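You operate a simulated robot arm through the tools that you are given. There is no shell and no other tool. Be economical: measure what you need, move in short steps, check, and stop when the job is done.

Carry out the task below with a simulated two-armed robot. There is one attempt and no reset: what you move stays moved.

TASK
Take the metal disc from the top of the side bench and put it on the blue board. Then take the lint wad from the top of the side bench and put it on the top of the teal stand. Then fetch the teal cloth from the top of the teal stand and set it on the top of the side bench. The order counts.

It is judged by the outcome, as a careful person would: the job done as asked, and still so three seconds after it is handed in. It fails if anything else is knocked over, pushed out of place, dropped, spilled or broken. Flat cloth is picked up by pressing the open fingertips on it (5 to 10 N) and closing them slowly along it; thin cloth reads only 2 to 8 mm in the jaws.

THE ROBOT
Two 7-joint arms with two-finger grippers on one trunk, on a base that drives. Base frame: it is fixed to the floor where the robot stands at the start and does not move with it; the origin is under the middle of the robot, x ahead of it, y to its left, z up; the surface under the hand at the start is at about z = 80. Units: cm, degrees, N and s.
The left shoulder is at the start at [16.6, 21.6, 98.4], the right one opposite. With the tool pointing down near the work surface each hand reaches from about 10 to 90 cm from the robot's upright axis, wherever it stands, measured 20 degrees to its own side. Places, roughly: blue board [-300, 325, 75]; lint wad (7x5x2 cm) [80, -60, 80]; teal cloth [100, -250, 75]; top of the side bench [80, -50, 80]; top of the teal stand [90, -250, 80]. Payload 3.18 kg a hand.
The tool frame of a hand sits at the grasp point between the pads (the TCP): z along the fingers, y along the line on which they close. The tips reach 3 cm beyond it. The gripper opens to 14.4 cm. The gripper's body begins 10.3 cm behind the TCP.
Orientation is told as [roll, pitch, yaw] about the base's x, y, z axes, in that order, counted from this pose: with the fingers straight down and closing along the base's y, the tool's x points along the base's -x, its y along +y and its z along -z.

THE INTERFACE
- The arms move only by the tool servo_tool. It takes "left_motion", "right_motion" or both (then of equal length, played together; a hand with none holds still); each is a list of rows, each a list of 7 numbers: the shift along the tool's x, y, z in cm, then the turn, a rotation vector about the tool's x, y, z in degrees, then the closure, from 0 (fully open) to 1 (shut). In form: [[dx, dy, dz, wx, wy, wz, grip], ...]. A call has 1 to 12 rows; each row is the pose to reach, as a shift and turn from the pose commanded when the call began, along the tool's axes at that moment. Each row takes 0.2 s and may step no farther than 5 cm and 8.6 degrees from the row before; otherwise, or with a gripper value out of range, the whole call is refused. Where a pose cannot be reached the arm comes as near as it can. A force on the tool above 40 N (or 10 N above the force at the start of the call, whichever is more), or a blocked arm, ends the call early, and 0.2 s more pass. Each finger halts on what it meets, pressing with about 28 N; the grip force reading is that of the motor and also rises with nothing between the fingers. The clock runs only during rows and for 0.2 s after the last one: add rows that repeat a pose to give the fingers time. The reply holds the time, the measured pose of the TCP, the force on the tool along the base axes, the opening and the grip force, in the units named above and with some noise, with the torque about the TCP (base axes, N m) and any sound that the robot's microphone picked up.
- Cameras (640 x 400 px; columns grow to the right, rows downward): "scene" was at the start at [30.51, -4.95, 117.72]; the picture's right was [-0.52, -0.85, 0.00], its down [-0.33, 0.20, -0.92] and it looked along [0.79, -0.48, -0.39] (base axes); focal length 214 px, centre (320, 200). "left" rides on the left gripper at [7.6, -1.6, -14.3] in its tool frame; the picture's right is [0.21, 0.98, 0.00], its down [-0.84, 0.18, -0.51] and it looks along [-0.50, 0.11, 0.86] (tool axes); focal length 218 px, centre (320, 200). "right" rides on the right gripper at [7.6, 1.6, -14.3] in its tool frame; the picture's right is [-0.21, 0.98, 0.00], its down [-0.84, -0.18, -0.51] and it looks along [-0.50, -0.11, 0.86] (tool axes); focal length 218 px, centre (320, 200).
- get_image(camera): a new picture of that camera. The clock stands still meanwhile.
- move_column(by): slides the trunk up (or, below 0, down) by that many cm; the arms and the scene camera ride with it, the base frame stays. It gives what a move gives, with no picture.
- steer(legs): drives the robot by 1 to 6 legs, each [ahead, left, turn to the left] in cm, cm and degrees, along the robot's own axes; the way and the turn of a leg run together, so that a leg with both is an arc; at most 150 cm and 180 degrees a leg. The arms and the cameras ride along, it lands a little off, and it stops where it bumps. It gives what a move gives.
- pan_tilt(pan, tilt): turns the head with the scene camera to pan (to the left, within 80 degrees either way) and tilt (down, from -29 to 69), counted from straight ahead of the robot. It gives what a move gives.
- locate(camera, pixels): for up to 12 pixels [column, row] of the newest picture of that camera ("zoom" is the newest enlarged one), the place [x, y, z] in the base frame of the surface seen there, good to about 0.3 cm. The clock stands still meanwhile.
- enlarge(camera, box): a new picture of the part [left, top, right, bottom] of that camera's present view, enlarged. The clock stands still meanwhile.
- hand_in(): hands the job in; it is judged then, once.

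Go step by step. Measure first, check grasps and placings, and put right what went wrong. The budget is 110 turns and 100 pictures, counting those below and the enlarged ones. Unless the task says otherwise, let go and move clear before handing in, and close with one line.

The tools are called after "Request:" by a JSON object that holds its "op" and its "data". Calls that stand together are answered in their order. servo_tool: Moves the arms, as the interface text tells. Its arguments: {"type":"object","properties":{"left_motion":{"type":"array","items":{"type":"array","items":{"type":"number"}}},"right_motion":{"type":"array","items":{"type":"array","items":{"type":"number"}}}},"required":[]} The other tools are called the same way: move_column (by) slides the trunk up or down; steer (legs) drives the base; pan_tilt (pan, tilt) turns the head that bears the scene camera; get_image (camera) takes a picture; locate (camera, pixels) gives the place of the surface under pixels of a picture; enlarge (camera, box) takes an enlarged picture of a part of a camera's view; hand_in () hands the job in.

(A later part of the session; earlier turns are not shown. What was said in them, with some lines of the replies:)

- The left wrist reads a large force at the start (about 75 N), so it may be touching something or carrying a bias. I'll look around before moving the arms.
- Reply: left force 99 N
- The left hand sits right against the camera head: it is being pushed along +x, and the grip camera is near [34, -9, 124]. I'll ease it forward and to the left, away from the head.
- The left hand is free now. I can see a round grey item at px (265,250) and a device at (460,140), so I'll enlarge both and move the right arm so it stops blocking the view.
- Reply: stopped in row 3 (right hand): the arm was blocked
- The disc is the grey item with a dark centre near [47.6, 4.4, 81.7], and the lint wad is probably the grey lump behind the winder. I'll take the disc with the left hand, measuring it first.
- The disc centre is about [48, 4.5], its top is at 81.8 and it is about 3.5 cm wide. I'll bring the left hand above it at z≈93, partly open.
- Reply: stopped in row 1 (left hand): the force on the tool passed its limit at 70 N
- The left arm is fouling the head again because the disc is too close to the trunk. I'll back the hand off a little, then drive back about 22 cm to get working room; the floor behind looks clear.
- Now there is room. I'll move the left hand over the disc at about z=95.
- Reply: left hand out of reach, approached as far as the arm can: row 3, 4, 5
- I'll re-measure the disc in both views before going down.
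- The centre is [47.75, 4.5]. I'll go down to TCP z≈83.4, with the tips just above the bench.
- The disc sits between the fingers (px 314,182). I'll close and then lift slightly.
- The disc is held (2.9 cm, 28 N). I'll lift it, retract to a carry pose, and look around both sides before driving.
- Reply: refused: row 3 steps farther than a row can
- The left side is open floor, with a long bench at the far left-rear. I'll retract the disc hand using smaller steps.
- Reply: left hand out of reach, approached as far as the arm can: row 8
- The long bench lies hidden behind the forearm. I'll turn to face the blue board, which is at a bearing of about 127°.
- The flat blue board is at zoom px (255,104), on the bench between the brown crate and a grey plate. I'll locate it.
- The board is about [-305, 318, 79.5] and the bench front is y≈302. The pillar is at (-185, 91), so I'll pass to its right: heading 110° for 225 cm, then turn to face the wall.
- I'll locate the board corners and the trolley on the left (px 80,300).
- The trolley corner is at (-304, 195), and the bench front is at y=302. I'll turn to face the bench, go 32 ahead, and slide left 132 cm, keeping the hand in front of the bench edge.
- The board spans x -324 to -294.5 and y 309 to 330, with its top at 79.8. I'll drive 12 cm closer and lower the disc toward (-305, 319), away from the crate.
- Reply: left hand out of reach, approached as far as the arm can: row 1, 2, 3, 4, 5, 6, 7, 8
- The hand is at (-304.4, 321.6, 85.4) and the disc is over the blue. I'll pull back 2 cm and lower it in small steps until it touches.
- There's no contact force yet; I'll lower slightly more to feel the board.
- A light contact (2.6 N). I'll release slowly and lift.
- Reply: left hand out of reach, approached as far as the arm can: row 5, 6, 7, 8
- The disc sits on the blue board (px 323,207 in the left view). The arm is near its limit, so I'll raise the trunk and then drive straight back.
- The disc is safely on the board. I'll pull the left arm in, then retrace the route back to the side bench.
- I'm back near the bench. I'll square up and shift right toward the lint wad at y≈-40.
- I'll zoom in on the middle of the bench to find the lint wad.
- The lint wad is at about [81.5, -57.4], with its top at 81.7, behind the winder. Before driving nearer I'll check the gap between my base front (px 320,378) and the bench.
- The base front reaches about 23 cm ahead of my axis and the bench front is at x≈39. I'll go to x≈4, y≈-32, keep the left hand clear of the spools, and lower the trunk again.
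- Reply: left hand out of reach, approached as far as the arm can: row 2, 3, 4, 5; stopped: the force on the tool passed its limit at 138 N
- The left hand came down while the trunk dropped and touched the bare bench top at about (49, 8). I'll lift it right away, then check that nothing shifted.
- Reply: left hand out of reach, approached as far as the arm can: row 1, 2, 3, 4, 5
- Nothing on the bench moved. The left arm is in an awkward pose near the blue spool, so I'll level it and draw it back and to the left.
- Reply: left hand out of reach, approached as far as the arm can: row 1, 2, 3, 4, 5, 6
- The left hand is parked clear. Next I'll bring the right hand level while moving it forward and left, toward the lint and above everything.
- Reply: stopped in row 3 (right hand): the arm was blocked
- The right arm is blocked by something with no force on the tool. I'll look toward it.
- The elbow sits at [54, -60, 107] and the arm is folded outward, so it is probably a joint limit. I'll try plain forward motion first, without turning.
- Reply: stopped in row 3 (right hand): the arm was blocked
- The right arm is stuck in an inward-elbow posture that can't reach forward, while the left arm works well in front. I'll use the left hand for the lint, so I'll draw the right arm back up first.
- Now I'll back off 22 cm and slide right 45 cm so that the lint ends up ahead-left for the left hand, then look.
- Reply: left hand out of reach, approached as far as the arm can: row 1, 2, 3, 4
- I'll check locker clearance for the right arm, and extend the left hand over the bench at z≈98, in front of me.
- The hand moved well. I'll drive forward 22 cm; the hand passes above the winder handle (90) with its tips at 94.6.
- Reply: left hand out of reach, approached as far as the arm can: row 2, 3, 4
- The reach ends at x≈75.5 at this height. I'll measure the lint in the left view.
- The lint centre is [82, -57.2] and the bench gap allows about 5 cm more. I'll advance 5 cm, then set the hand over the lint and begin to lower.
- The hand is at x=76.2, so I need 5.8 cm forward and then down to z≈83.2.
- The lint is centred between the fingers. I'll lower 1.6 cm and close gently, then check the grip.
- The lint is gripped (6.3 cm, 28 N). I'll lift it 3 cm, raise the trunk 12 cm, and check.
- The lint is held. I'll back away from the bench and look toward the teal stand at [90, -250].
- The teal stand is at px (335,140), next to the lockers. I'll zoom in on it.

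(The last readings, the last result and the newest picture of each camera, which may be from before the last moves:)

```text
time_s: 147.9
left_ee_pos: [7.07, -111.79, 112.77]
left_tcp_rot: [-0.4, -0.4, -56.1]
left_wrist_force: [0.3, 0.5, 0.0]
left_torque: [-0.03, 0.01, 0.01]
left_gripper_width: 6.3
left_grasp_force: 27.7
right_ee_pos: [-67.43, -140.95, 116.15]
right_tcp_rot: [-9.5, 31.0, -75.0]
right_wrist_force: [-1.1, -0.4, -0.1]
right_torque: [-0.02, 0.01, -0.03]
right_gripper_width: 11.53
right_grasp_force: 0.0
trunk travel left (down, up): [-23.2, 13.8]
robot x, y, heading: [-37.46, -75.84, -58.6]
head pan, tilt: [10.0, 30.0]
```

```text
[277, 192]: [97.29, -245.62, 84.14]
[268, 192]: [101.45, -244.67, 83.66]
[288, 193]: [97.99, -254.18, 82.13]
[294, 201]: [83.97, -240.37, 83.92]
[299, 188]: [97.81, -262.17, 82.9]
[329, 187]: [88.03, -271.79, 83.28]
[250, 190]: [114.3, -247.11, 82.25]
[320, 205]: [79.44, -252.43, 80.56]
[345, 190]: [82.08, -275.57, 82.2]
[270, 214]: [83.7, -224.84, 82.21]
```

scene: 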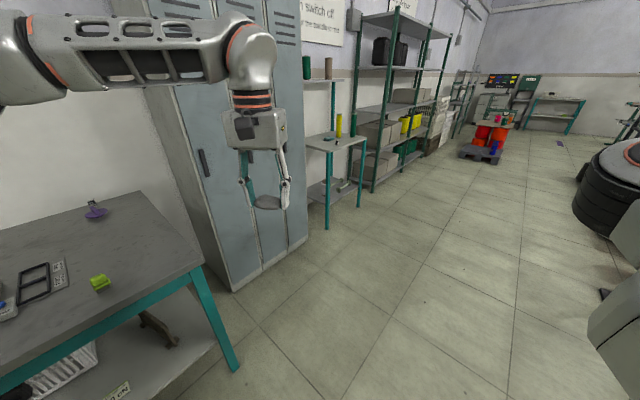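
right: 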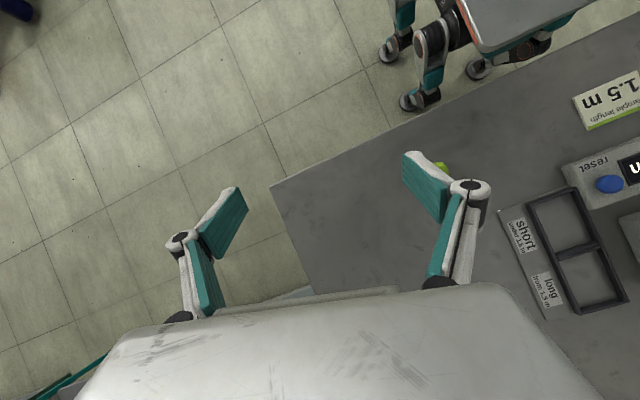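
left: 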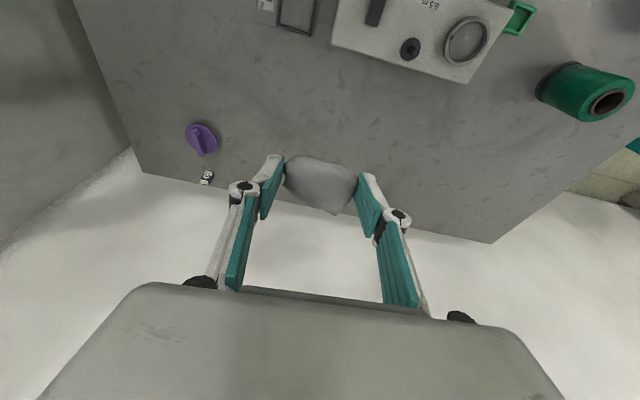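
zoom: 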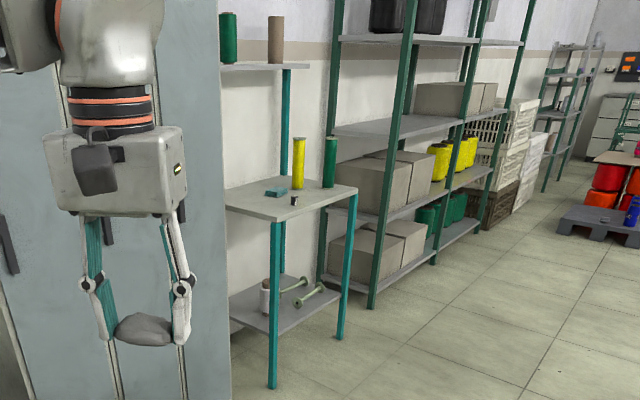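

The stand top is at z≈82.1 (x from 79, y -223 to -277). The teal cloth is near [98, -246] and there is free space around (89, -231). I'll face heading 0 again and strafe right along the aisle.

Request:
{"op": "steer", "data": {"legs": [[0, 0, 59], [0, -90, 0], [0, -82, 0]]}}

Request:
{"op": "pan_tilt", "data": {"pan": 5, "tilt": 35}}

Request:
{"op": "get_image", "data": {"camera": "scene"}}

```text
time_s: 165.8
left_ee_pos: [9.69, -228.64, 112.74]
left_tcp_rot: [-0.6, -0.4, -0.4]
left_wrist_force: [0.2, -0.2, -0.4]
left_torque: [0.04, 0.02, 0.01]
left_gripper_width: 6.34
left_grasp_force: 27.8
right_ee_pos: [-8.05, -306.65, 116.1]
right_tcp_rot: [-9.4, 31.0, -19.3]
right_wrist_force: [-1.4, -0.6, -0.1]
right_torque: [0.01, -0.02, 0.01]
right_gripper_width: 11.5
right_grasp_force: 0.1
trunk travel left (down, up): [-23.2, 13.8]
robot x, y, heading: [-45.37, -245.77, -3.2]
head pan, tilt: [10.0, 30.0]
```

```text
time_s: 166.4
left_ee_pos: [9.73, -228.58, 112.75]
left_tcp_rot: [-0.5, -0.3, -0.3]
left_wrist_force: [-0.5, 0.5, -0.9]
left_torque: [0.0, -0.01, -0.01]
left_gripper_width: 6.31
left_grasp_force: 28.0
right_ee_pos: [-8.08, -306.55, 116.13]
right_tcp_rot: [-9.5, 31.0, -19.3]
right_wrist_force: [-0.4, 0.4, 0.1]
right_torque: [0.01, -0.02, -0.04]
right_gripper_width: 11.5
right_grasp_force: 0.1
trunk travel left (down, up): [-23.2, 13.8]
robot x, y, heading: [-45.08, -245.67, -3.3]
head pan, tilt: [5.0, 35.0]
```

```text
44 pictures are left
```

scene: 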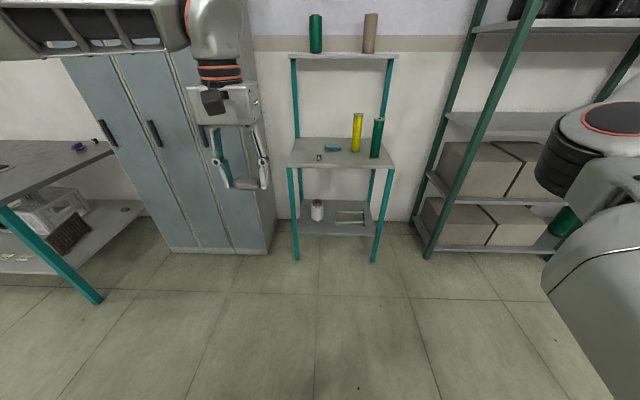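

Request:
{"op": "enlarge", "data": {"camera": "scene", "box": [275, 105, 411, 190]}}

Request:
{"op": "locate", "data": {"camera": "zoom", "pixels": [[262, 198], [230, 200], [300, 195], [265, 210], [212, 245], [380, 205], [480, 210], [150, 190], [70, 275], [550, 275], [110, 160], [330, 260]]}}

```text
4.71 times, centred on (343, 148) of scene
```

zoom: 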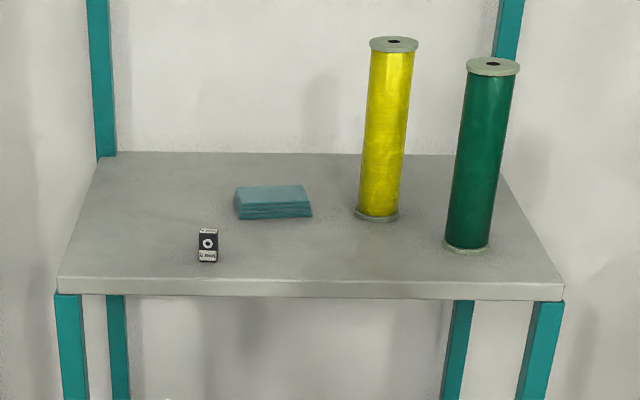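

```text
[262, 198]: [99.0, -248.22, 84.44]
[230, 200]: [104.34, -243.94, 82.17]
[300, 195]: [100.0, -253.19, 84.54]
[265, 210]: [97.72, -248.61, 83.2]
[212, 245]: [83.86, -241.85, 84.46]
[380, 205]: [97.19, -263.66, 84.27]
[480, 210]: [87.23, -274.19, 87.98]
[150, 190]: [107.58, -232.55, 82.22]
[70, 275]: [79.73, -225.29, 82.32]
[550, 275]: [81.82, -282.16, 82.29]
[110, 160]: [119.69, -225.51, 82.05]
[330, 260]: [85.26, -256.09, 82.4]
```

I'll check where the stand's upper shelf begins so the wrist stays clear.

Request:
{"op": "locate", "data": {"camera": "scene", "pixels": [[340, 57], [300, 58], [390, 58], [220, 110], [220, 25], [200, 75], [250, 90]]}}

Request:
{"op": "steer", "data": {"legs": [[0, 0, 3.3], [45, 0, 0]]}}

Request:
{"op": "get_image", "data": {"camera": "scene"}}

```text
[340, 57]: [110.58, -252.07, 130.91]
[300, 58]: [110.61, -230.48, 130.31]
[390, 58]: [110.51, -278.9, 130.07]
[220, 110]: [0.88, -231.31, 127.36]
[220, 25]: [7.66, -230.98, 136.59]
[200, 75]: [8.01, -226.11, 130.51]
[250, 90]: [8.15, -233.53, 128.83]
```

```text
time_s: 169.6
left_ee_pos: [54.9, -225.6, 112.73]
left_tcp_rot: [-0.5, -0.3, 2.6]
left_wrist_force: [0.8, -0.9, 0.7]
left_torque: [-0.04, 0.01, -0.01]
left_gripper_width: 6.28
left_grasp_force: 28.1
right_ee_pos: [41.36, -304.39, 116.0]
right_tcp_rot: [-9.5, 31.0, -16.3]
right_wrist_force: [-0.3, 0.0, -0.2]
right_torque: [0.0, 0.04, 0.03]
right_gripper_width: 11.5
right_grasp_force: 0.1
trunk travel left (down, up): [-23.2, 13.8]
robot x, y, heading: [0.55, -245.22, -0.0]
head pan, tilt: [5.0, 35.0]
```

```text
42 pictures are left
```

scene: 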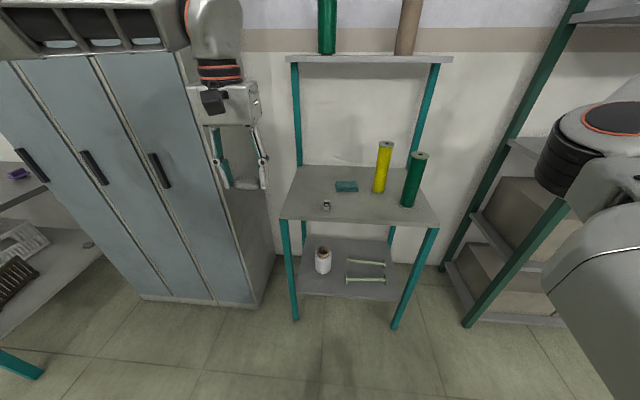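

The shelf starts at x=110.6 and z=130. I'll shift the hand right to y≈-234, drive 19 cm closer, then look from the hand camera.

Request:
{"op": "servo_tool", "data": {"left_motion": [[0, -4, 0, 0, 0, 0, 0.75], [0, -8.5, 0, 0, 0, 0, 0.75], [0, -8.5, 0, 0, 0, 0, 0.75]]}}

Request:
{"op": "steer", "data": {"legs": [[19, 0, 0]]}}

Request:
{"op": "get_image", "data": {"camera": "left"}}

Request:
{"op": "get_image", "data": {"camera": "scene"}}

```text
time_s: 170.4
left_ee_pos: [54.86, -234.1, 112.7]
left_tcp_rot: [-0.5, -0.3, 2.7]
left_wrist_force: [0.3, -0.1, 0.0]
left_torque: [-0.01, -0.02, -0.01]
left_gripper_width: 6.31
left_grasp_force: 28.1
right_ee_pos: [41.27, -304.33, 116.22]
right_tcp_rot: [-9.5, 31.0, -16.2]
right_wrist_force: [0.2, 1.1, 0.6]
right_torque: [-0.06, 0.0, 0.0]
right_gripper_width: 11.52
right_grasp_force: 0.1
trunk travel left (down, up): [-23.2, 13.8]
robot x, y, heading: [0.85, -245.01, 0.2]
head pan, tilt: [5.0, 35.0]
```

```text
time_s: 172.0
left_ee_pos: [73.96, -234.24, 112.54]
left_tcp_rot: [-0.4, -0.3, 2.7]
left_wrist_force: [0.6, -0.2, -0.3]
left_torque: [0.0, 0.02, -0.02]
left_gripper_width: 6.31
left_grasp_force: 28.7
right_ee_pos: [60.41, -304.28, 116.13]
right_tcp_rot: [-9.6, 31.1, -16.2]
right_wrist_force: [0.4, 0.0, -0.3]
right_torque: [0.0, 0.04, -0.02]
right_gripper_width: 11.52
right_grasp_force: 0.0
trunk travel left (down, up): [-23.2, 13.8]
robot x, y, heading: [19.97, -245.48, 0.3]
head pan, tilt: [5.0, 35.0]
```

```text
41 pictures are left
```

left: 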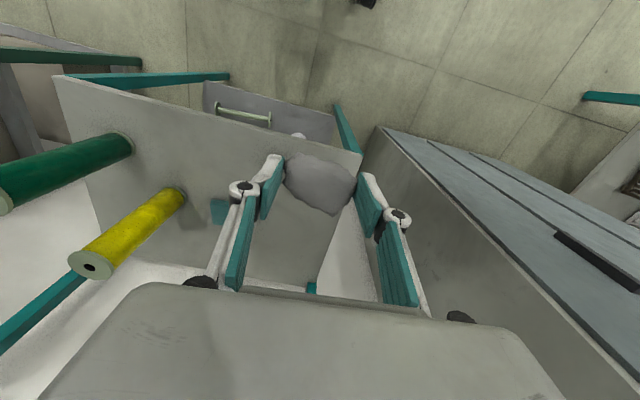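

```text
40 pictures are left
```

scene: 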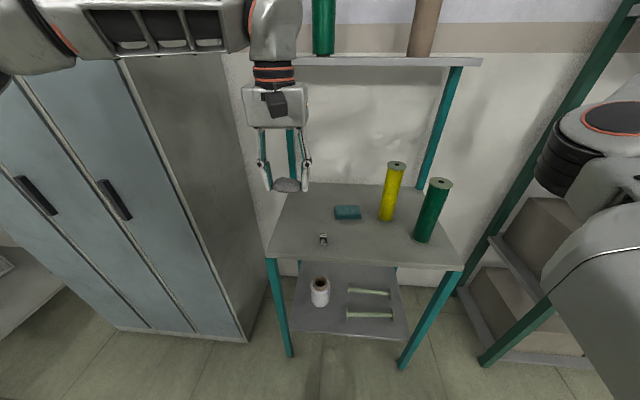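

The left forearm swings toward the locker (front x=84, y>-222), so I'll measure it before extending.

Request:
{"op": "locate", "data": {"camera": "scene", "pixels": [[270, 30], [240, 35], [200, 45], [150, 50], [100, 50], [40, 60], [200, 5], [275, 75], [160, 100], [243, 335]]}}

```text
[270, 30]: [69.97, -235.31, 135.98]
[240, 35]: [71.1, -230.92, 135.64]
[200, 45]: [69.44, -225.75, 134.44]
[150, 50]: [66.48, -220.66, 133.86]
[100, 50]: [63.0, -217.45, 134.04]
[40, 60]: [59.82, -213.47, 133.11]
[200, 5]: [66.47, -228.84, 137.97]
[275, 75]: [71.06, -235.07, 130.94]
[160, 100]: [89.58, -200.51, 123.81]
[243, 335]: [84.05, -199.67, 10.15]
```

The locker side is at y≈-200, so the forearm (through (71,-231) and (60,-213)) has room. I'll extend forward and down to about (93, -234, 95).

Request:
{"op": "servo_tool", "data": {"left_motion": [[-3, 0, 2, 0, 0, 0, 0.75], [-6, -0.2, 4, 0, 0, 0, 0.75], [-9, -0.4, 6, 0, 0, 0, 0.75], [-12, -0.6, 8, 0, 0, 0, 0.75], [-15, -0.8, 10.5, 0, 0, 0, 0.75], [-17, -0.9, 13, 0, 0, 0, 0.75], [-19, -0.9, 16, 0, 0, 0, 0.75], [-19, -0.9, 18, 0, 0, 0, 0.75], [-19, -0.9, 18, 0, 0, 0, 0.75]]}}

Request:
{"op": "get_image", "data": {"camera": "left"}}

Request:
{"op": "get_image", "data": {"camera": "scene"}}

```text
time_s: 174.0
left_ee_pos: [91.1, -233.17, 96.98]
left_tcp_rot: [-0.2, -1.0, 2.1]
left_wrist_force: [0.2, 0.3, 0.1]
left_torque: [0.01, 0.01, -0.03]
left_gripper_width: 6.31
left_grasp_force: 27.3
left hand out of reach, approached as far as the arm can: row 6, 7, 8, 9
right_ee_pos: [60.36, -304.36, 116.05]
right_tcp_rot: [-9.5, 31.0, -16.2]
right_wrist_force: [0.2, -1.0, 0.3]
right_torque: [-0.01, 0.0, -0.03]
right_gripper_width: 11.51
right_grasp_force: 0.0
trunk travel left (down, up): [-23.2, 13.8]
robot x, y, heading: [20.29, -245.18, 0.0]
head pan, tilt: [5.0, 35.0]
```

```text
39 pictures are left
```

left: 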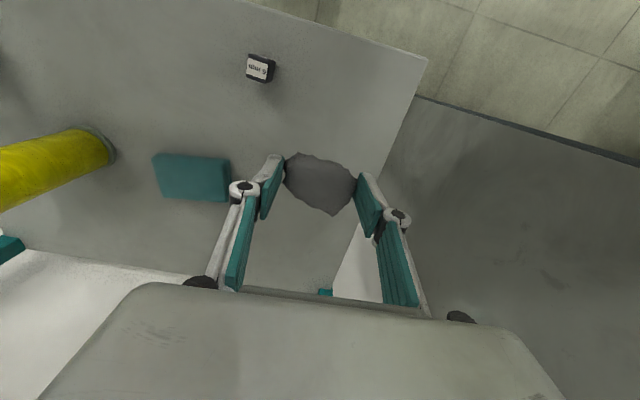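

```text
38 pictures are left
```

scene: 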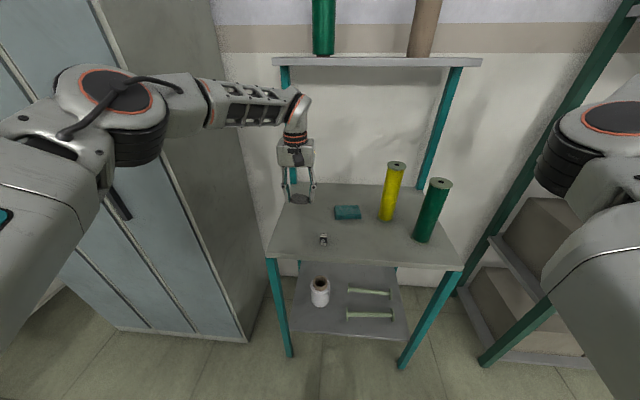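

The wrist is clear. I'll lower at about (91, -233) to z≈87, pulling back slightly to stay within reach.

Request:
{"op": "servo_tool", "data": {"left_motion": [[2, 0, 2, 0, 0, 0, 0.75], [2, 0, 4, 0, 0, 0, 0.75], [2, 0, 6, 0, 0, 0, 0.75], [2, 0, 7, 0, 0, 0, 0.75], [2, 0, 7, 0, 0, 0, 0.75]]}}

Request:
{"op": "enlarge", "data": {"camera": "scene", "box": [250, 120, 410, 270]}}

```text
time_s: 175.2
left_ee_pos: [89.13, -233.7, 90.07]
left_tcp_rot: [-0.5, -0.4, 2.8]
left_wrist_force: [-0.2, -0.2, -0.3]
left_torque: [0.04, -0.01, -0.01]
left_gripper_width: 6.31
left_grasp_force: 28.0
right_ee_pos: [60.28, -304.39, 116.18]
right_tcp_rot: [-9.5, 31.0, -16.3]
right_wrist_force: [1.1, 0.2, 0.1]
right_torque: [0.0, 0.01, 0.03]
right_gripper_width: 11.5
right_grasp_force: 0.1
trunk travel left (down, up): [-23.2, 13.8]
robot x, y, heading: [20.04, -245.29, 0.2]
head pan, tilt: [5.0, 35.0]
```

```text
2.67 times, centred on (330, 195) of scene
```

zoom: 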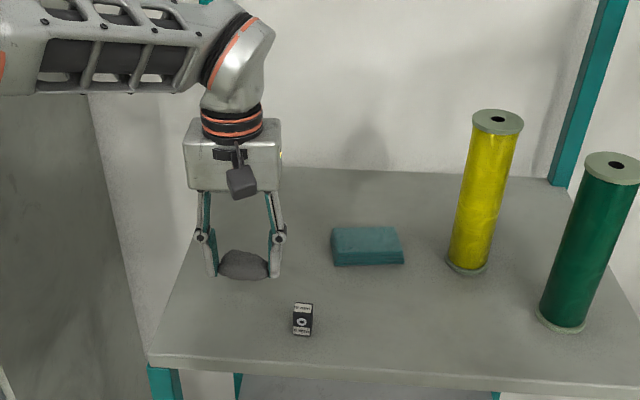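

Lowering the last 5 cm, probing for contact.

Request:
{"op": "servo_tool", "data": {"left_motion": [[-1, 0.4, 2, 0, 0, 0, 0.75], [-1.5, 0.4, 3.5, 0, 0, 0, 0.75], [-1.5, 0.4, 4.4, 0, 0, 0, 0.75], [-1.5, 0.4, 4.8, 0, 0, 0, 0.75], [-1.5, 0.4, 4.8, 0, 0, 0, 0.75]]}}

```text
time_s: 176.4
left_ee_pos: [90.52, -233.27, 85.48]
left_tcp_rot: [-0.5, -0.5, 2.8]
left_wrist_force: [0.0, 0.3, 0.0]
left_torque: [-0.01, -0.01, -0.02]
left_gripper_width: 6.3
left_grasp_force: 28.3
right_ee_pos: [60.25, -304.47, 116.19]
right_tcp_rot: [-9.4, 30.9, -16.2]
right_wrist_force: [0.1, 1.2, -0.4]
right_torque: [0.04, 0.03, -0.01]
right_gripper_width: 11.52
right_grasp_force: 0.1
trunk travel left (down, up): [-23.2, 13.8]
robot x, y, heading: [20.07, -245.36, 0.0]
head pan, tilt: [5.0, 35.0]
```

Request:
{"op": "servo_tool", "data": {"left_motion": [[0, 0, 0.25, 0, 0, 0, 0.75], [0, 0, 0.4, 0, 0, 0, 0.75], [0, 0, 0.4, 0, 0, 0, 0.75]]}}

```text
time_s: 177.2
left_ee_pos: [90.58, -233.43, 85.15]
left_tcp_rot: [-0.4, -0.5, 2.8]
left_wrist_force: [-0.5, 2.1, 13.1]
left_torque: [0.21, 0.19, -0.07]
left_gripper_width: 6.32
left_grasp_force: 27.6
right_ee_pos: [60.22, -304.39, 116.11]
right_tcp_rot: [-9.3, 30.9, -16.2]
right_wrist_force: [0.3, -0.3, 1.3]
right_torque: [-0.01, -0.02, -0.01]
right_gripper_width: 11.52
right_grasp_force: 0.0
trunk travel left (down, up): [-23.2, 13.8]
robot x, y, heading: [20.08, -245.41, 0.3]
head pan, tilt: [5.0, 35.0]
```

Contact (13 N). I'll release, lift straight up, and check.

Request:
{"op": "servo_tool", "data": {"left_motion": [[0, 0, -0.2, 0, 0, 0, 0.6], [0, 0, -0.2, 0, 0, 0, 0.5], [0, 0, -0.2, 0, 0, 0, 0.42], [0, 0, -0.2, 0, 0, 0, 0.42], [0, 0, -2.5, 0, 0, 0, 0.42], [0, 0, -5, 0, 0, 0, 0.42], [1, 0, -8, 0, 0, 0, 0.42], [1, 0, -8, 0, 0, 0, 0.42]]}}

Request:
{"op": "get_image", "data": {"camera": "left"}}

Request:
{"op": "get_image", "data": {"camera": "scene"}}

```text
time_s: 179.0
left_ee_pos: [89.56, -233.13, 92.71]
left_tcp_rot: [-0.5, -0.3, 2.8]
left_wrist_force: [-0.4, 0.1, -0.3]
left_torque: [-0.01, 0.01, 0.01]
left_gripper_width: 8.36
left_grasp_force: 0.2
right_ee_pos: [60.37, -304.43, 115.98]
right_tcp_rot: [-9.5, 31.0, -16.0]
right_wrist_force: [0.6, -0.1, -0.9]
right_torque: [-0.02, -0.01, 0.01]
right_gripper_width: 11.53
right_grasp_force: 0.1
trunk travel left (down, up): [-23.2, 13.8]
robot x, y, heading: [19.82, -245.1, -0.1]
head pan, tilt: [5.0, 35.0]
```

```text
36 pictures are left
```

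left: 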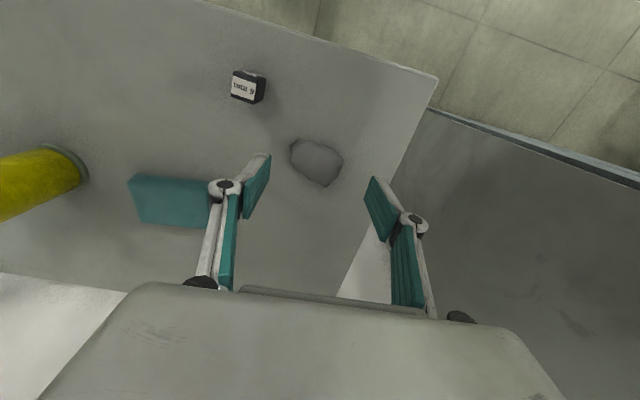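

```text
35 pictures are left
```

scene: 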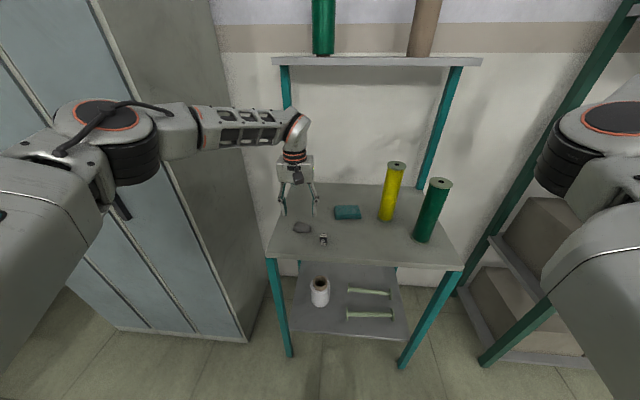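

The lint rests on the stand. Next is the cloth, which I'll measure from the hand and scene cameras.

Request:
{"op": "enlarge", "data": {"camera": "scene", "box": [320, 190, 400, 240]}}

Request:
{"op": "locate", "data": {"camera": "left", "pixels": [[170, 198], [133, 178], [207, 182], [140, 220], [205, 225], [247, 88], [316, 160], [65, 165], [210, 232]]}}

Request:
{"op": "locate", "data": {"camera": "scene", "pixels": [[347, 210], [336, 208], [358, 208], [347, 217], [335, 216], [360, 216], [390, 215]]}}

```text
8.00 times, centred on (360, 215) of scene
```

zoom: 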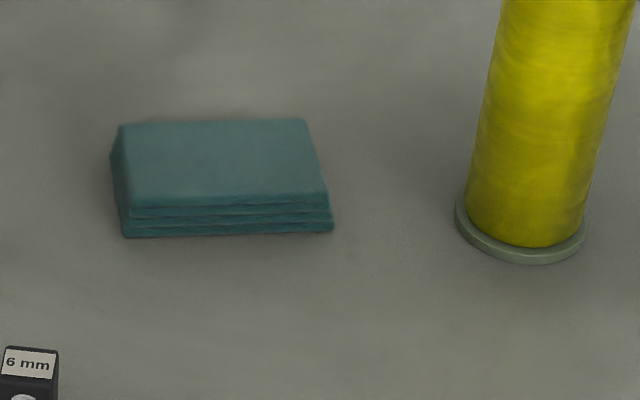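

```text
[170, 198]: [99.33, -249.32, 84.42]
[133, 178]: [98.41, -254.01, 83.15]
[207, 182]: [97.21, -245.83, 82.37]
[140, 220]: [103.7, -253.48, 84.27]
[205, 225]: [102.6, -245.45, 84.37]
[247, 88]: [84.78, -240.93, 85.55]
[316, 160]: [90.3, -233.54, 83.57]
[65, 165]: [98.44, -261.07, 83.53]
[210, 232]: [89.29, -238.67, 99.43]
```

```text
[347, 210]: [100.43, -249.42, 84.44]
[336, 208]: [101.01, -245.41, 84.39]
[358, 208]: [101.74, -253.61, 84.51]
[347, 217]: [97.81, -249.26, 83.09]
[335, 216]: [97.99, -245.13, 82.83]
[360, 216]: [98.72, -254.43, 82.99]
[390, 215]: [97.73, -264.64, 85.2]
```

The stack spans y -254.5 to -244.5 and x 97.5 to 104, and is 2.4 cm thick, so I can grip it by its sides. Getting closer would bring the right forearm near the rack, so I'll measure both elbows to plan a slightly turned stance.

Request:
{"op": "locate", "data": {"camera": "scene", "pixels": [[100, 115], [120, 165], [180, 125], [240, 125], [270, 125], [590, 120], [560, 150], [480, 330], [540, 100], [30, 220]]}}

```text
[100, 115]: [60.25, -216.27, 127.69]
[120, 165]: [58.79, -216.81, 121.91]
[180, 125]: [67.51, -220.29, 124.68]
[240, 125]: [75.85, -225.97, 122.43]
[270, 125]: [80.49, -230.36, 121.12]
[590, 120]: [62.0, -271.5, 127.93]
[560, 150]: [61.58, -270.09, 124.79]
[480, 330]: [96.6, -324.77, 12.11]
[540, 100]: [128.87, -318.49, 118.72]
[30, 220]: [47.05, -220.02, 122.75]
```

I'll turn 10° right and move in slightly; the hand then comes near (99, -242) above the cloth's left side, with the right arm swinging away from the rack.

Request:
{"op": "steer", "data": {"legs": [[0, 0, -10], [7.5, 4.9, 0]]}}

Request:
{"op": "get_image", "data": {"camera": "left"}}

Request:
{"op": "get_image", "data": {"camera": "scene"}}

```text
time_s: 180.8
left_ee_pos: [99.07, -242.06, 92.67]
left_tcp_rot: [-0.6, -0.3, -7.3]
left_wrist_force: [0.1, -0.2, 0.2]
left_torque: [-0.03, 0.04, 0.01]
left_gripper_width: 8.35
left_grasp_force: 0.1
right_ee_pos: [57.82, -307.11, 116.15]
right_tcp_rot: [-9.5, 31.0, -26.1]
right_wrist_force: [-0.1, -0.1, 0.1]
right_torque: [0.03, 0.05, 0.01]
right_gripper_width: 11.53
right_grasp_force: 0.1
trunk travel left (down, up): [-23.2, 13.8]
robot x, y, heading: [28.41, -241.92, -10.2]
head pan, tilt: [5.0, 35.0]
```

```text
33 pictures are left
```

left: 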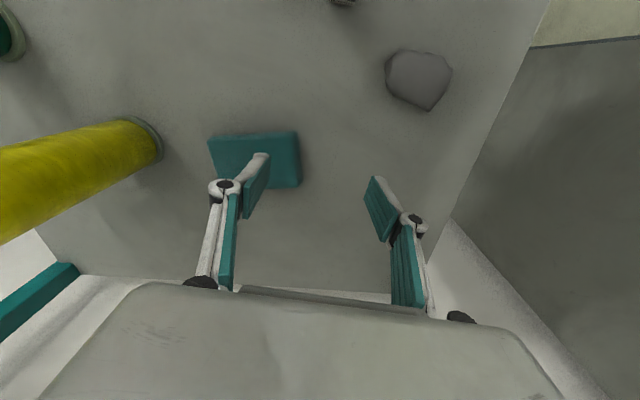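

```text
32 pictures are left
```

scene: 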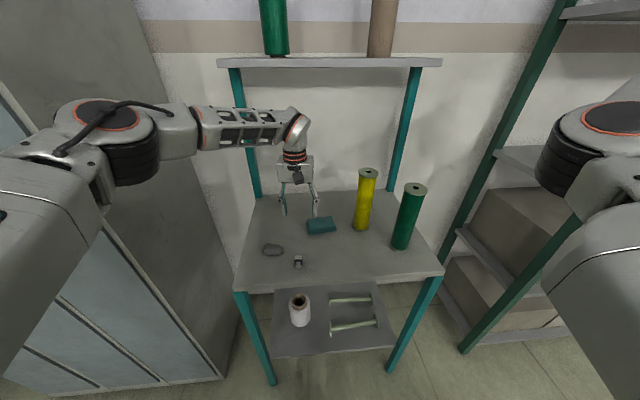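

I'll shift over the cloth centre (100.8, -249.4), align yaw, and open to about 13 cm.

Request:
{"op": "servo_tool", "data": {"left_motion": [[-0.9, -2.4, 0, 0, 0, -4, 0.3], [-1.8, -4.8, 0, 0, 0, -8, 0.2], [-2.6, -7.0, 0, 0, 0, -12.5, 0.1], [-2.6, -7.0, 0.5, 0, 0, -12.5, 0.09], [-2.6, -7.0, 0.5, 0, 0, -12.5, 0.09]]}}

Request:
{"op": "get_image", "data": {"camera": "left"}}

Request:
{"op": "enlarge", "data": {"camera": "scene", "box": [240, 140, 440, 270]}}

```text
time_s: 182.0
left_ee_pos: [100.68, -249.44, 92.12]
left_tcp_rot: [-0.5, -0.2, 5.2]
left_wrist_force: [-0.3, 0.4, 0.2]
left_torque: [0.06, 0.0, -0.01]
left_gripper_width: 13.13
left_grasp_force: 0.0
right_ee_pos: [57.77, -307.23, 116.1]
right_tcp_rot: [-9.4, 31.0, -26.2]
right_wrist_force: [-0.1, -0.7, 0.5]
right_torque: [0.05, 0.0, -0.03]
right_gripper_width: 11.53
right_grasp_force: 0.1
trunk travel left (down, up): [-23.2, 13.8]
robot x, y, heading: [28.05, -241.6, -10.1]
head pan, tilt: [5.0, 35.0]
```

```text
31 pictures are left
```

left: 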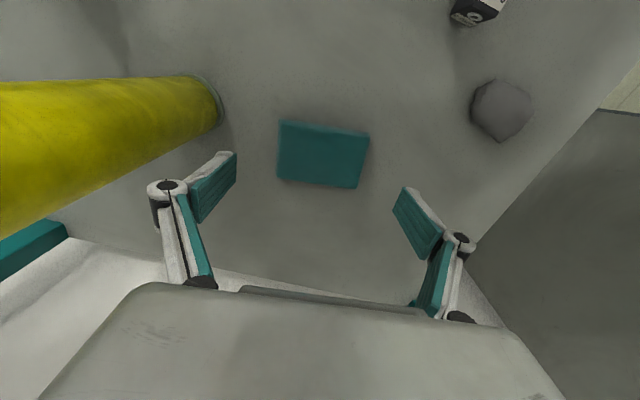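

```text
3.08 times, centred on (340, 205) of scene
```

zoom: 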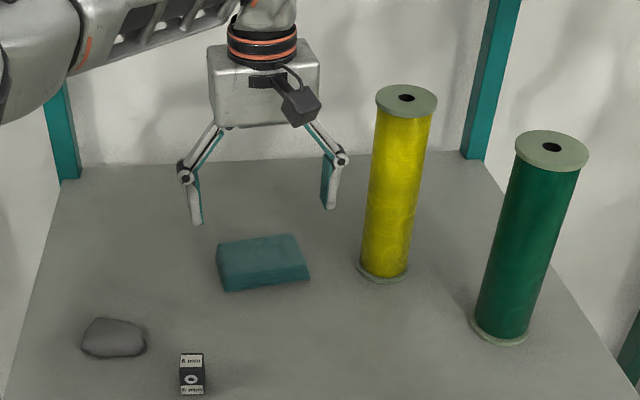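

Request:
{"op": "locate", "data": {"camera": "left", "pixels": [[280, 128], [367, 140], [357, 185], [282, 180], [322, 155], [215, 95], [205, 130], [500, 110]]}}

```text
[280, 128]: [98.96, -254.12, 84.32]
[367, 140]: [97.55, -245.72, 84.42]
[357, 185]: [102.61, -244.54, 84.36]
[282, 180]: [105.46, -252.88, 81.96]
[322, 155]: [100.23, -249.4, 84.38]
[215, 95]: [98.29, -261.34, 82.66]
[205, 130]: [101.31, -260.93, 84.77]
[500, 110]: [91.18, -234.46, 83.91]
```

The stack is centred at (100.9, -249.4) and rotated about 10°. I'll add 4.5° of yaw, narrow to 12 cm, and lower to z≈85.5.

Request:
{"op": "servo_tool", "data": {"left_motion": [[-0.2, 0, 2, 0, 0, -4.5, 0.15], [-0.2, 0, 4, 0, 0, -4.5, 0.17], [-0.2, 0, 5.6, 0, 0, -4.5, 0.17], [-0.2, 0, 6.5, 0, 0, -4.5, 0.17], [-0.2, 0, 6.5, 0, 0, -4.5, 0.17]]}}

Request:
{"op": "get_image", "data": {"camera": "left"}}

```text
time_s: 183.2
left_ee_pos: [100.86, -249.41, 85.65]
left_tcp_rot: [-0.6, -0.1, 9.6]
left_wrist_force: [0.3, 0.2, -0.6]
left_torque: [-0.01, 0.01, -0.05]
left_gripper_width: 11.92
left_grasp_force: 0.1
right_ee_pos: [57.83, -307.0, 116.15]
right_tcp_rot: [-9.5, 30.9, -26.2]
right_wrist_force: [-0.5, 0.0, 1.0]
right_torque: [-0.01, -0.01, -0.01]
right_gripper_width: 11.49
right_grasp_force: 0.1
trunk travel left (down, up): [-23.2, 13.8]
robot x, y, heading: [28.11, -242.02, -9.9]
head pan, tilt: [5.0, 35.0]
```

```text
29 pictures are left
```

left: 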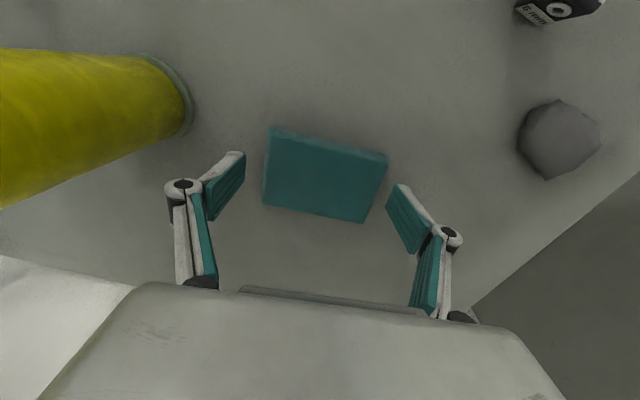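

Fingers straddle the stack. I'll close slowly.

Request:
{"op": "servo_tool", "data": {"left_motion": [[0, 0, 0.2, 0, 0, 0, 0.22], [0, 0, 0.2, 0, 0, 0, 0.27], [0, 0, 0.2, 0, 0, 0, 0.32], [0, 0, 0.2, 0, 0, 0, 0.37], [0, 0, 0.2, 0, 0, 0, 0.42], [0, 0, 0.2, 0, 0, 0, 0.47], [0, 0, 0.2, 0, 0, 0, 0.47]]}}

Request:
{"op": "get_image", "data": {"camera": "left"}}

```text
time_s: 184.8
left_ee_pos: [100.77, -249.34, 85.58]
left_tcp_rot: [-0.5, -0.2, 9.6]
left_wrist_force: [-0.1, 0.8, 0.5]
left_torque: [0.12, 0.02, -0.01]
left_gripper_width: 9.97
left_grasp_force: 28.1
right_ee_pos: [57.73, -307.32, 116.1]
right_tcp_rot: [-9.5, 31.0, -26.2]
right_wrist_force: [-0.8, 0.5, 0.4]
right_torque: [0.01, -0.01, 0.0]
right_gripper_width: 11.53
right_grasp_force: 0.0
trunk travel left (down, up): [-23.2, 13.8]
robot x, y, heading: [28.51, -241.99, -9.7]
head pan, tilt: [5.0, 35.0]
```

```text
28 pictures are left
```

left: 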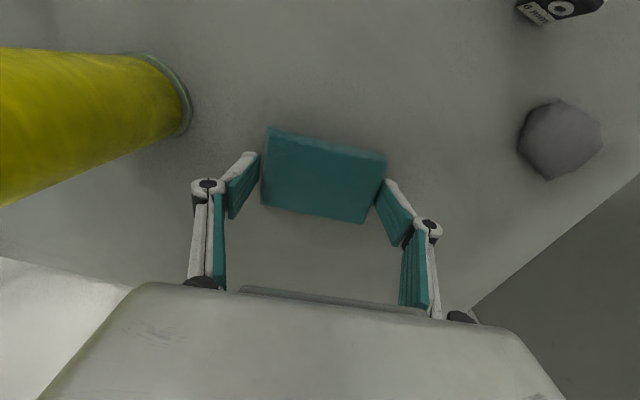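

It's gripped (10 cm, 28 N). I'll lift 6 cm and check that it comes along.

Request:
{"op": "servo_tool", "data": {"left_motion": [[0, 0, -1, 0, 0, 0, 0.47], [0, 0, -2.5, 0, 0, 0, 0.47], [0, 0, -4.5, 0, 0, 0, 0.47], [0, 0, -6.5, 0, 0, 0, 0.47], [0, 0, -6.5, 0, 0, 0, 0.47]]}}

Request:
{"op": "enlarge", "data": {"camera": "scene", "box": [240, 140, 440, 270]}}

```text
time_s: 186.0
left_ee_pos: [100.77, -249.46, 91.9]
left_tcp_rot: [-0.6, -0.2, 9.6]
left_wrist_force: [-0.7, 0.8, -1.0]
left_torque: [-0.02, 0.03, -0.02]
left_gripper_width: 9.95
left_grasp_force: 27.5
right_ee_pos: [57.7, -307.23, 116.11]
right_tcp_rot: [-9.6, 31.0, -26.1]
right_wrist_force: [-0.6, 0.1, 0.8]
right_torque: [0.03, 0.03, 0.0]
right_gripper_width: 11.49
right_grasp_force: 0.0
trunk travel left (down, up): [-23.2, 13.8]
robot x, y, heading: [28.21, -241.62, -9.9]
head pan, tilt: [5.0, 35.0]
```

```text
3.08 times, centred on (340, 205) of scene
```

zoom: 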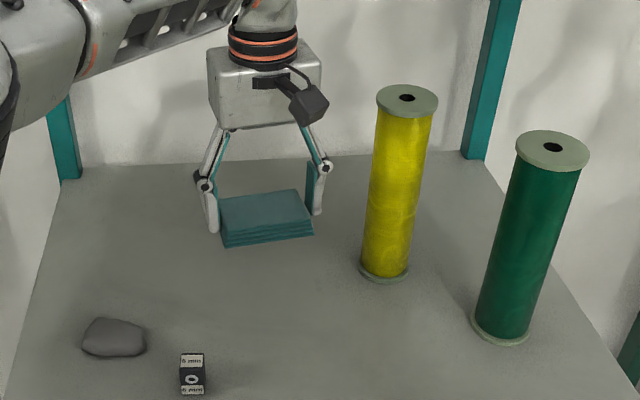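

The cloth is lifted cleanly. I'll back straight out, draw the hand in and up, square up, and strafe left to the side bench.

Request:
{"op": "steer", "data": {"legs": [[-60, 0, 0]]}}

Request:
{"op": "servo_tool", "data": {"left_motion": [[3, 0.5, -2, 0, 0, 3, 0.47], [6, 1, -4, 0, 0, 6, 0.47], [9, 1.5, -6, 0, 0, 9, 0.47], [12, 2, -8, 0, 0, 12, 0.47], [12, 2, -8, 0, 0, 12, 0.47]]}}

Request:
{"op": "steer", "data": {"legs": [[0, 0, 10], [0, 70, 0], [0, 63, 0]]}}

Request:
{"op": "pan_tilt", "data": {"pan": 5, "tilt": 45}}

Request:
{"op": "get_image", "data": {"camera": "scene"}}

```text
time_s: 189.3
left_ee_pos: [43.03, -238.79, 92.09]
left_tcp_rot: [-0.6, -0.1, 10.2]
left_wrist_force: [0.6, -0.2, 0.4]
left_torque: [0.01, -0.01, -0.01]
left_gripper_width: 9.92
left_grasp_force: 27.8
right_ee_pos: [0.57, -296.82, 116.18]
right_tcp_rot: [-9.5, 31.0, -25.7]
right_wrist_force: [-0.1, 0.0, -0.1]
right_torque: [0.0, 0.01, -0.01]
right_gripper_width: 11.52
right_grasp_force: 0.0
trunk travel left (down, up): [-23.2, 13.8]
robot x, y, heading: [-29.83, -232.0, -9.5]
head pan, tilt: [5.0, 35.0]
```

```text
time_s: 190.5
left_ee_pos: [30.85, -238.86, 99.87]
left_tcp_rot: [-0.5, -0.3, -1.8]
left_wrist_force: [0.1, 0.2, -1.4]
left_torque: [0.01, 0.06, 0.03]
left_gripper_width: 9.92
left_grasp_force: 27.7
right_ee_pos: [0.58, -296.99, 115.99]
right_tcp_rot: [-9.4, 30.9, -25.7]
right_wrist_force: [-0.1, 0.0, -0.4]
right_torque: [0.0, 0.05, 0.0]
right_gripper_width: 11.51
right_grasp_force: 0.0
trunk travel left (down, up): [-23.2, 13.8]
robot x, y, heading: [-30.04, -231.84, -9.6]
head pan, tilt: [5.0, 35.0]
```

```text
time_s: 203.5
left_ee_pos: [30.68, -93.95, 99.91]
left_tcp_rot: [-0.5, -0.5, 7.7]
left_wrist_force: [0.4, -0.2, -0.8]
left_torque: [0.02, 0.02, -0.02]
left_gripper_width: 9.89
left_grasp_force: 27.7
right_ee_pos: [10.2, -156.21, 116.09]
right_tcp_rot: [-9.5, 31.0, -16.3]
right_wrist_force: [0.5, -0.3, -0.4]
right_torque: [0.0, 0.01, 0.0]
right_gripper_width: 11.54
right_grasp_force: 0.0
trunk travel left (down, up): [-23.2, 13.8]
robot x, y, heading: [-30.28, -96.88, 0.1]
head pan, tilt: [5.0, 35.0]
```

```text
time_s: 204.2
left_ee_pos: [30.75, -94.02, 99.95]
left_tcp_rot: [-0.5, -0.3, 7.7]
left_wrist_force: [-0.2, 0.2, -0.7]
left_torque: [0.01, 0.0, 0.03]
left_gripper_width: 9.87
left_grasp_force: 28.0
right_ee_pos: [10.26, -156.13, 116.04]
right_tcp_rot: [-9.5, 30.9, -16.4]
right_wrist_force: [-0.1, 0.6, 0.0]
right_torque: [0.01, -0.01, -0.01]
right_gripper_width: 11.53
right_grasp_force: 0.0
trunk travel left (down, up): [-23.2, 13.8]
robot x, y, heading: [-29.97, -96.76, -0.4]
head pan, tilt: [5.0, 45.0]
```

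```text
26 pictures are left
```

scene: 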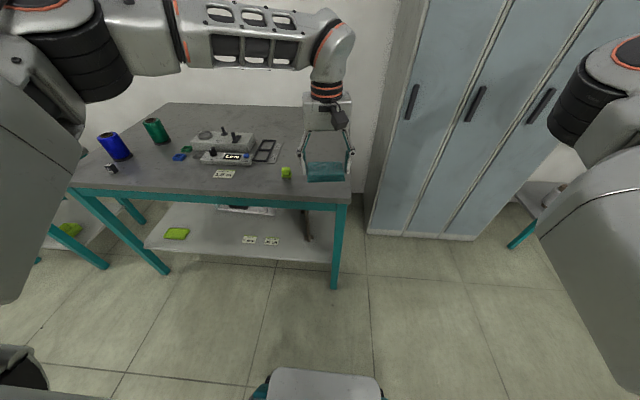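

The hand and cloth are fine. I'll shift left 5 cm and drive 27 cm forward, bringing the cloth over the empty right part of the bench, around (58, -89).

Request:
{"op": "steer", "data": {"legs": [[0, 5, 0], [27, 0, 0]]}}

Request:
{"op": "get_image", "data": {"camera": "left"}}

Request:
{"op": "get_image", "data": {"camera": "scene"}}

```text
time_s: 206.9
left_ee_pos: [58.74, -89.29, 99.97]
left_tcp_rot: [-0.5, -0.2, 7.3]
left_wrist_force: [0.3, -0.4, 0.5]
left_torque: [-0.02, 0.02, 0.0]
left_gripper_width: 9.88
left_grasp_force: 28.1
right_ee_pos: [37.91, -151.42, 116.14]
right_tcp_rot: [-9.5, 31.1, -16.5]
right_wrist_force: [0.6, -0.1, 1.0]
right_torque: [0.01, 0.04, 0.02]
right_gripper_width: 11.52
right_grasp_force: 0.0
trunk travel left (down, up): [-23.2, 13.8]
robot x, y, heading: [-2.39, -92.32, -0.3]
head pan, tilt: [5.0, 45.0]
```

```text
25 pictures are left
```

left: 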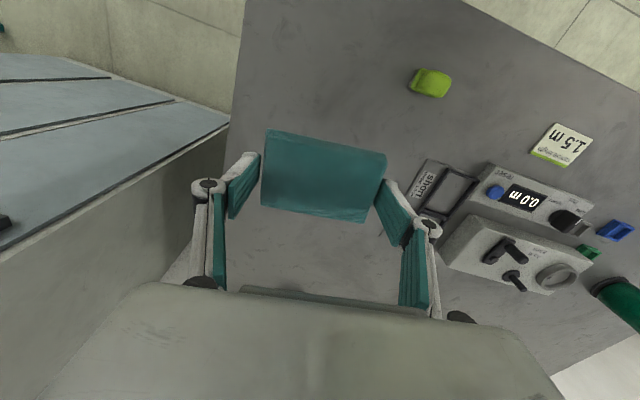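

```text
24 pictures are left
```

scene: 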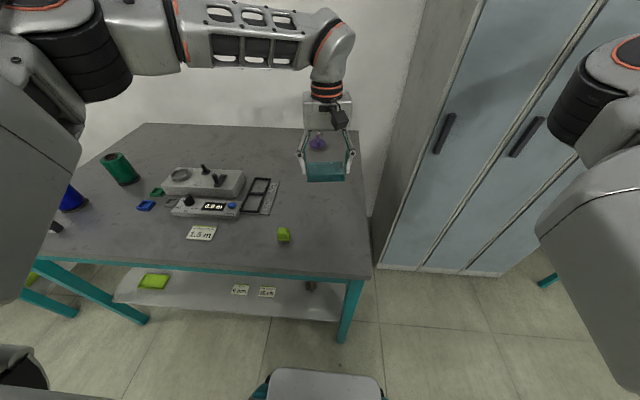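

Request:
{"op": "locate", "data": {"camera": "scene", "pixels": [[367, 255], [362, 190], [284, 235], [275, 195], [330, 220], [318, 143]]}}

Request:
{"op": "locate", "data": {"camera": "left", "pixels": [[420, 175], [300, 260], [235, 120], [225, 145]]}}

```text
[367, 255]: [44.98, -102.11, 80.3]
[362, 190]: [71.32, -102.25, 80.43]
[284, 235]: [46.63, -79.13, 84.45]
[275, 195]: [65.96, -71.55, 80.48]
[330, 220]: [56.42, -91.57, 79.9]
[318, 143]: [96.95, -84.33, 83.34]
```

```text
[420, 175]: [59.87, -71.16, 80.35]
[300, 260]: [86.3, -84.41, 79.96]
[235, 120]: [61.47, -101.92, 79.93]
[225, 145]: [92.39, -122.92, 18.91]
```

The space between y=-102 and -71.5 is free. I'll lower at about (62, -87.5), stopping above the surface first.

Request:
{"op": "servo_tool", "data": {"left_motion": [[-2, 1, 2, 0, 0, 3, 0.47], [-3.5, 1.3, 5, 0, 0, 6, 0.47], [-3.5, 1.3, 9, 0, 0, 7, 0.47], [-3.5, 1.3, 13, 0, 0, 7, 0.47], [-3.5, 1.3, 15, 0, 0, 7, 0.47], [-3.5, 1.3, 15, 0, 0, 7, 0.47]]}}

Request:
{"op": "get_image", "data": {"camera": "left"}}

```text
time_s: 208.3
left_ee_pos: [61.62, -87.8, 84.87]
left_tcp_rot: [-0.6, -0.4, 0.3]
left_wrist_force: [-0.5, -0.2, -0.3]
left_torque: [-0.01, 0.0, 0.0]
left_gripper_width: 9.88
left_grasp_force: 27.4
right_ee_pos: [37.8, -151.5, 116.17]
right_tcp_rot: [-9.5, 31.1, -16.6]
right_wrist_force: [-0.2, 0.0, -0.9]
right_torque: [0.01, 0.03, 0.0]
right_gripper_width: 11.52
right_grasp_force: 0.0
trunk travel left (down, up): [-23.2, 13.8]
robot x, y, heading: [-2.45, -92.02, -0.2]
head pan, tilt: [5.0, 45.0]
```

```text
23 pictures are left
```

left: 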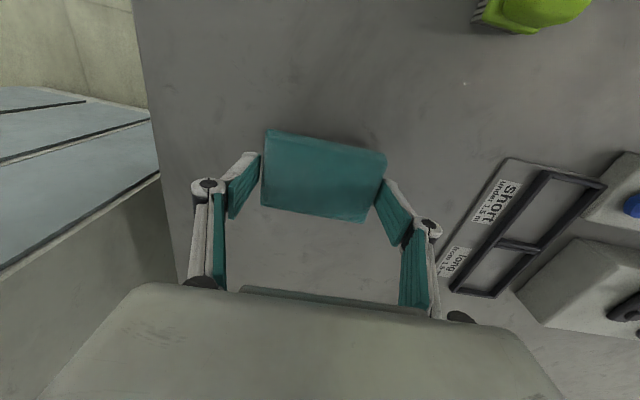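

Lowering the last ~1.4 cm until it touches.

Request:
{"op": "servo_tool", "data": {"left_motion": [[0, 0, 0.7, 0, 0, 0, 0.47], [0, 0, 1.2, 0, 0, 0, 0.47], [0, 0, 1.45, 0, 0, 0, 0.47], [0, 0, 1.45, 0, 0, 0, 0.47]]}}

```text
time_s: 209.3
left_ee_pos: [61.99, -87.64, 83.69]
left_tcp_rot: [-0.5, -0.5, 0.2]
left_wrist_force: [-2.2, 0.8, 7.6]
left_torque: [0.32, 0.26, 0.06]
left_gripper_width: 9.87
left_grasp_force: 28.5
right_ee_pos: [37.65, -151.43, 116.2]
right_tcp_rot: [-9.4, 31.0, -16.6]
right_wrist_force: [-0.4, 0.1, -0.8]
right_torque: [-0.02, 0.02, 0.03]
right_gripper_width: 11.54
right_grasp_force: 0.1
trunk travel left (down, up): [-23.2, 13.8]
robot x, y, heading: [-2.55, -91.99, -0.8]
head pan, tilt: [5.0, 45.0]
```

Contact (7.6 N). I'll open slowly and lift straight up.

Request:
{"op": "servo_tool", "data": {"left_motion": [[0, 0, 0, 0, 0, 0, 0.3], [0, 0, -0.1, 0, 0, 0, 0.2], [0, 0, -0.2, 0, 0, 0, 0.15], [0, 0, -0.2, 0, 0, 0, 0.15], [0, 0, -3, 0, 0, 0, 0.15], [0, 0, -7, 0, 0, 0, 0.15], [0, 0, -11, 0, 0, 0, 0.15], [2, 0, -15, 0, 0, 0, 0.15], [2, 0, -15, 0, 0, 0, 0.15]]}}

Request:
{"op": "get_image", "data": {"camera": "left"}}

Request:
{"op": "steer", "data": {"legs": [[-30, 0, 0]]}}

Request:
{"op": "get_image", "data": {"camera": "scene"}}

```text
time_s: 211.3
left_ee_pos: [59.64, -87.55, 98.4]
left_tcp_rot: [-0.5, -0.3, 0.3]
left_wrist_force: [0.4, -0.6, -0.6]
left_torque: [-0.01, -0.01, 0.01]
left_gripper_width: 12.24
left_grasp_force: 0.2
right_ee_pos: [37.87, -151.47, 116.13]
right_tcp_rot: [-9.5, 31.0, -16.6]
right_wrist_force: [0.5, 0.2, -0.1]
right_torque: [-0.03, 0.03, 0.0]
right_gripper_width: 11.53
right_grasp_force: 0.0
trunk travel left (down, up): [-23.2, 13.8]
robot x, y, heading: [-2.29, -92.02, -0.4]
head pan, tilt: [5.0, 45.0]
```

```text
22 pictures are left
```

left: 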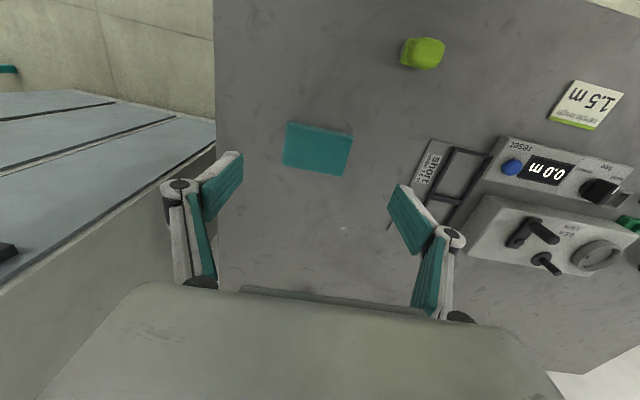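

```text
time_s: 213.3
left_ee_pos: [30.29, -87.16, 98.51]
left_tcp_rot: [-0.5, -0.5, 0.4]
left_wrist_force: [0.5, 0.0, 0.4]
left_torque: [0.0, -0.04, 0.02]
left_gripper_width: 12.21
left_grasp_force: 0.0
right_ee_pos: [8.52, -151.19, 116.12]
right_tcp_rot: [-9.3, 31.0, -16.5]
right_wrist_force: [-0.2, 0.2, 0.1]
right_torque: [-0.03, -0.01, -0.01]
right_gripper_width: 11.52
right_grasp_force: 0.1
trunk travel left (down, up): [-23.2, 13.8]
robot x, y, heading: [-31.86, -92.05, -0.4]
head pan, tilt: [5.0, 45.0]
```

```text
21 pictures are left
```

scene: 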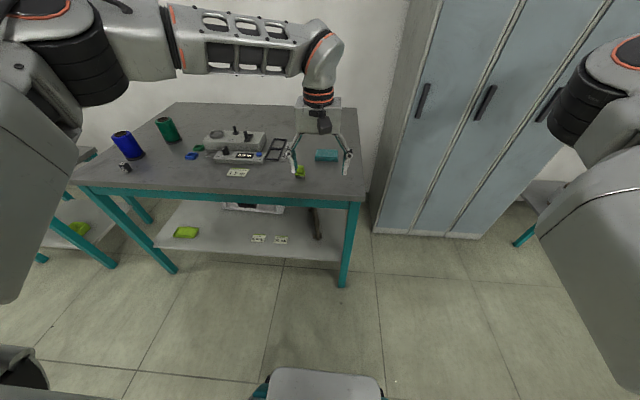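

The cloth lies on the side bench (px 326,156), the lint is on the teal stand, the disc is on the blue board, and both hands are empty and clear. I'm handing in.

Request:
{"op": "hand_in", "data": {}}

```text
The job is handed in.
```

I did the three moves in the order asked, and the job is handed in: the metal disc is on the blue board, the lint wad is on the top of the teal stand, and the teal cloth is on the top of the side bench. Early on, the left hand hit the bare bench top hard (138 N) while I was lowering the trunk; nothing on the bench moved.
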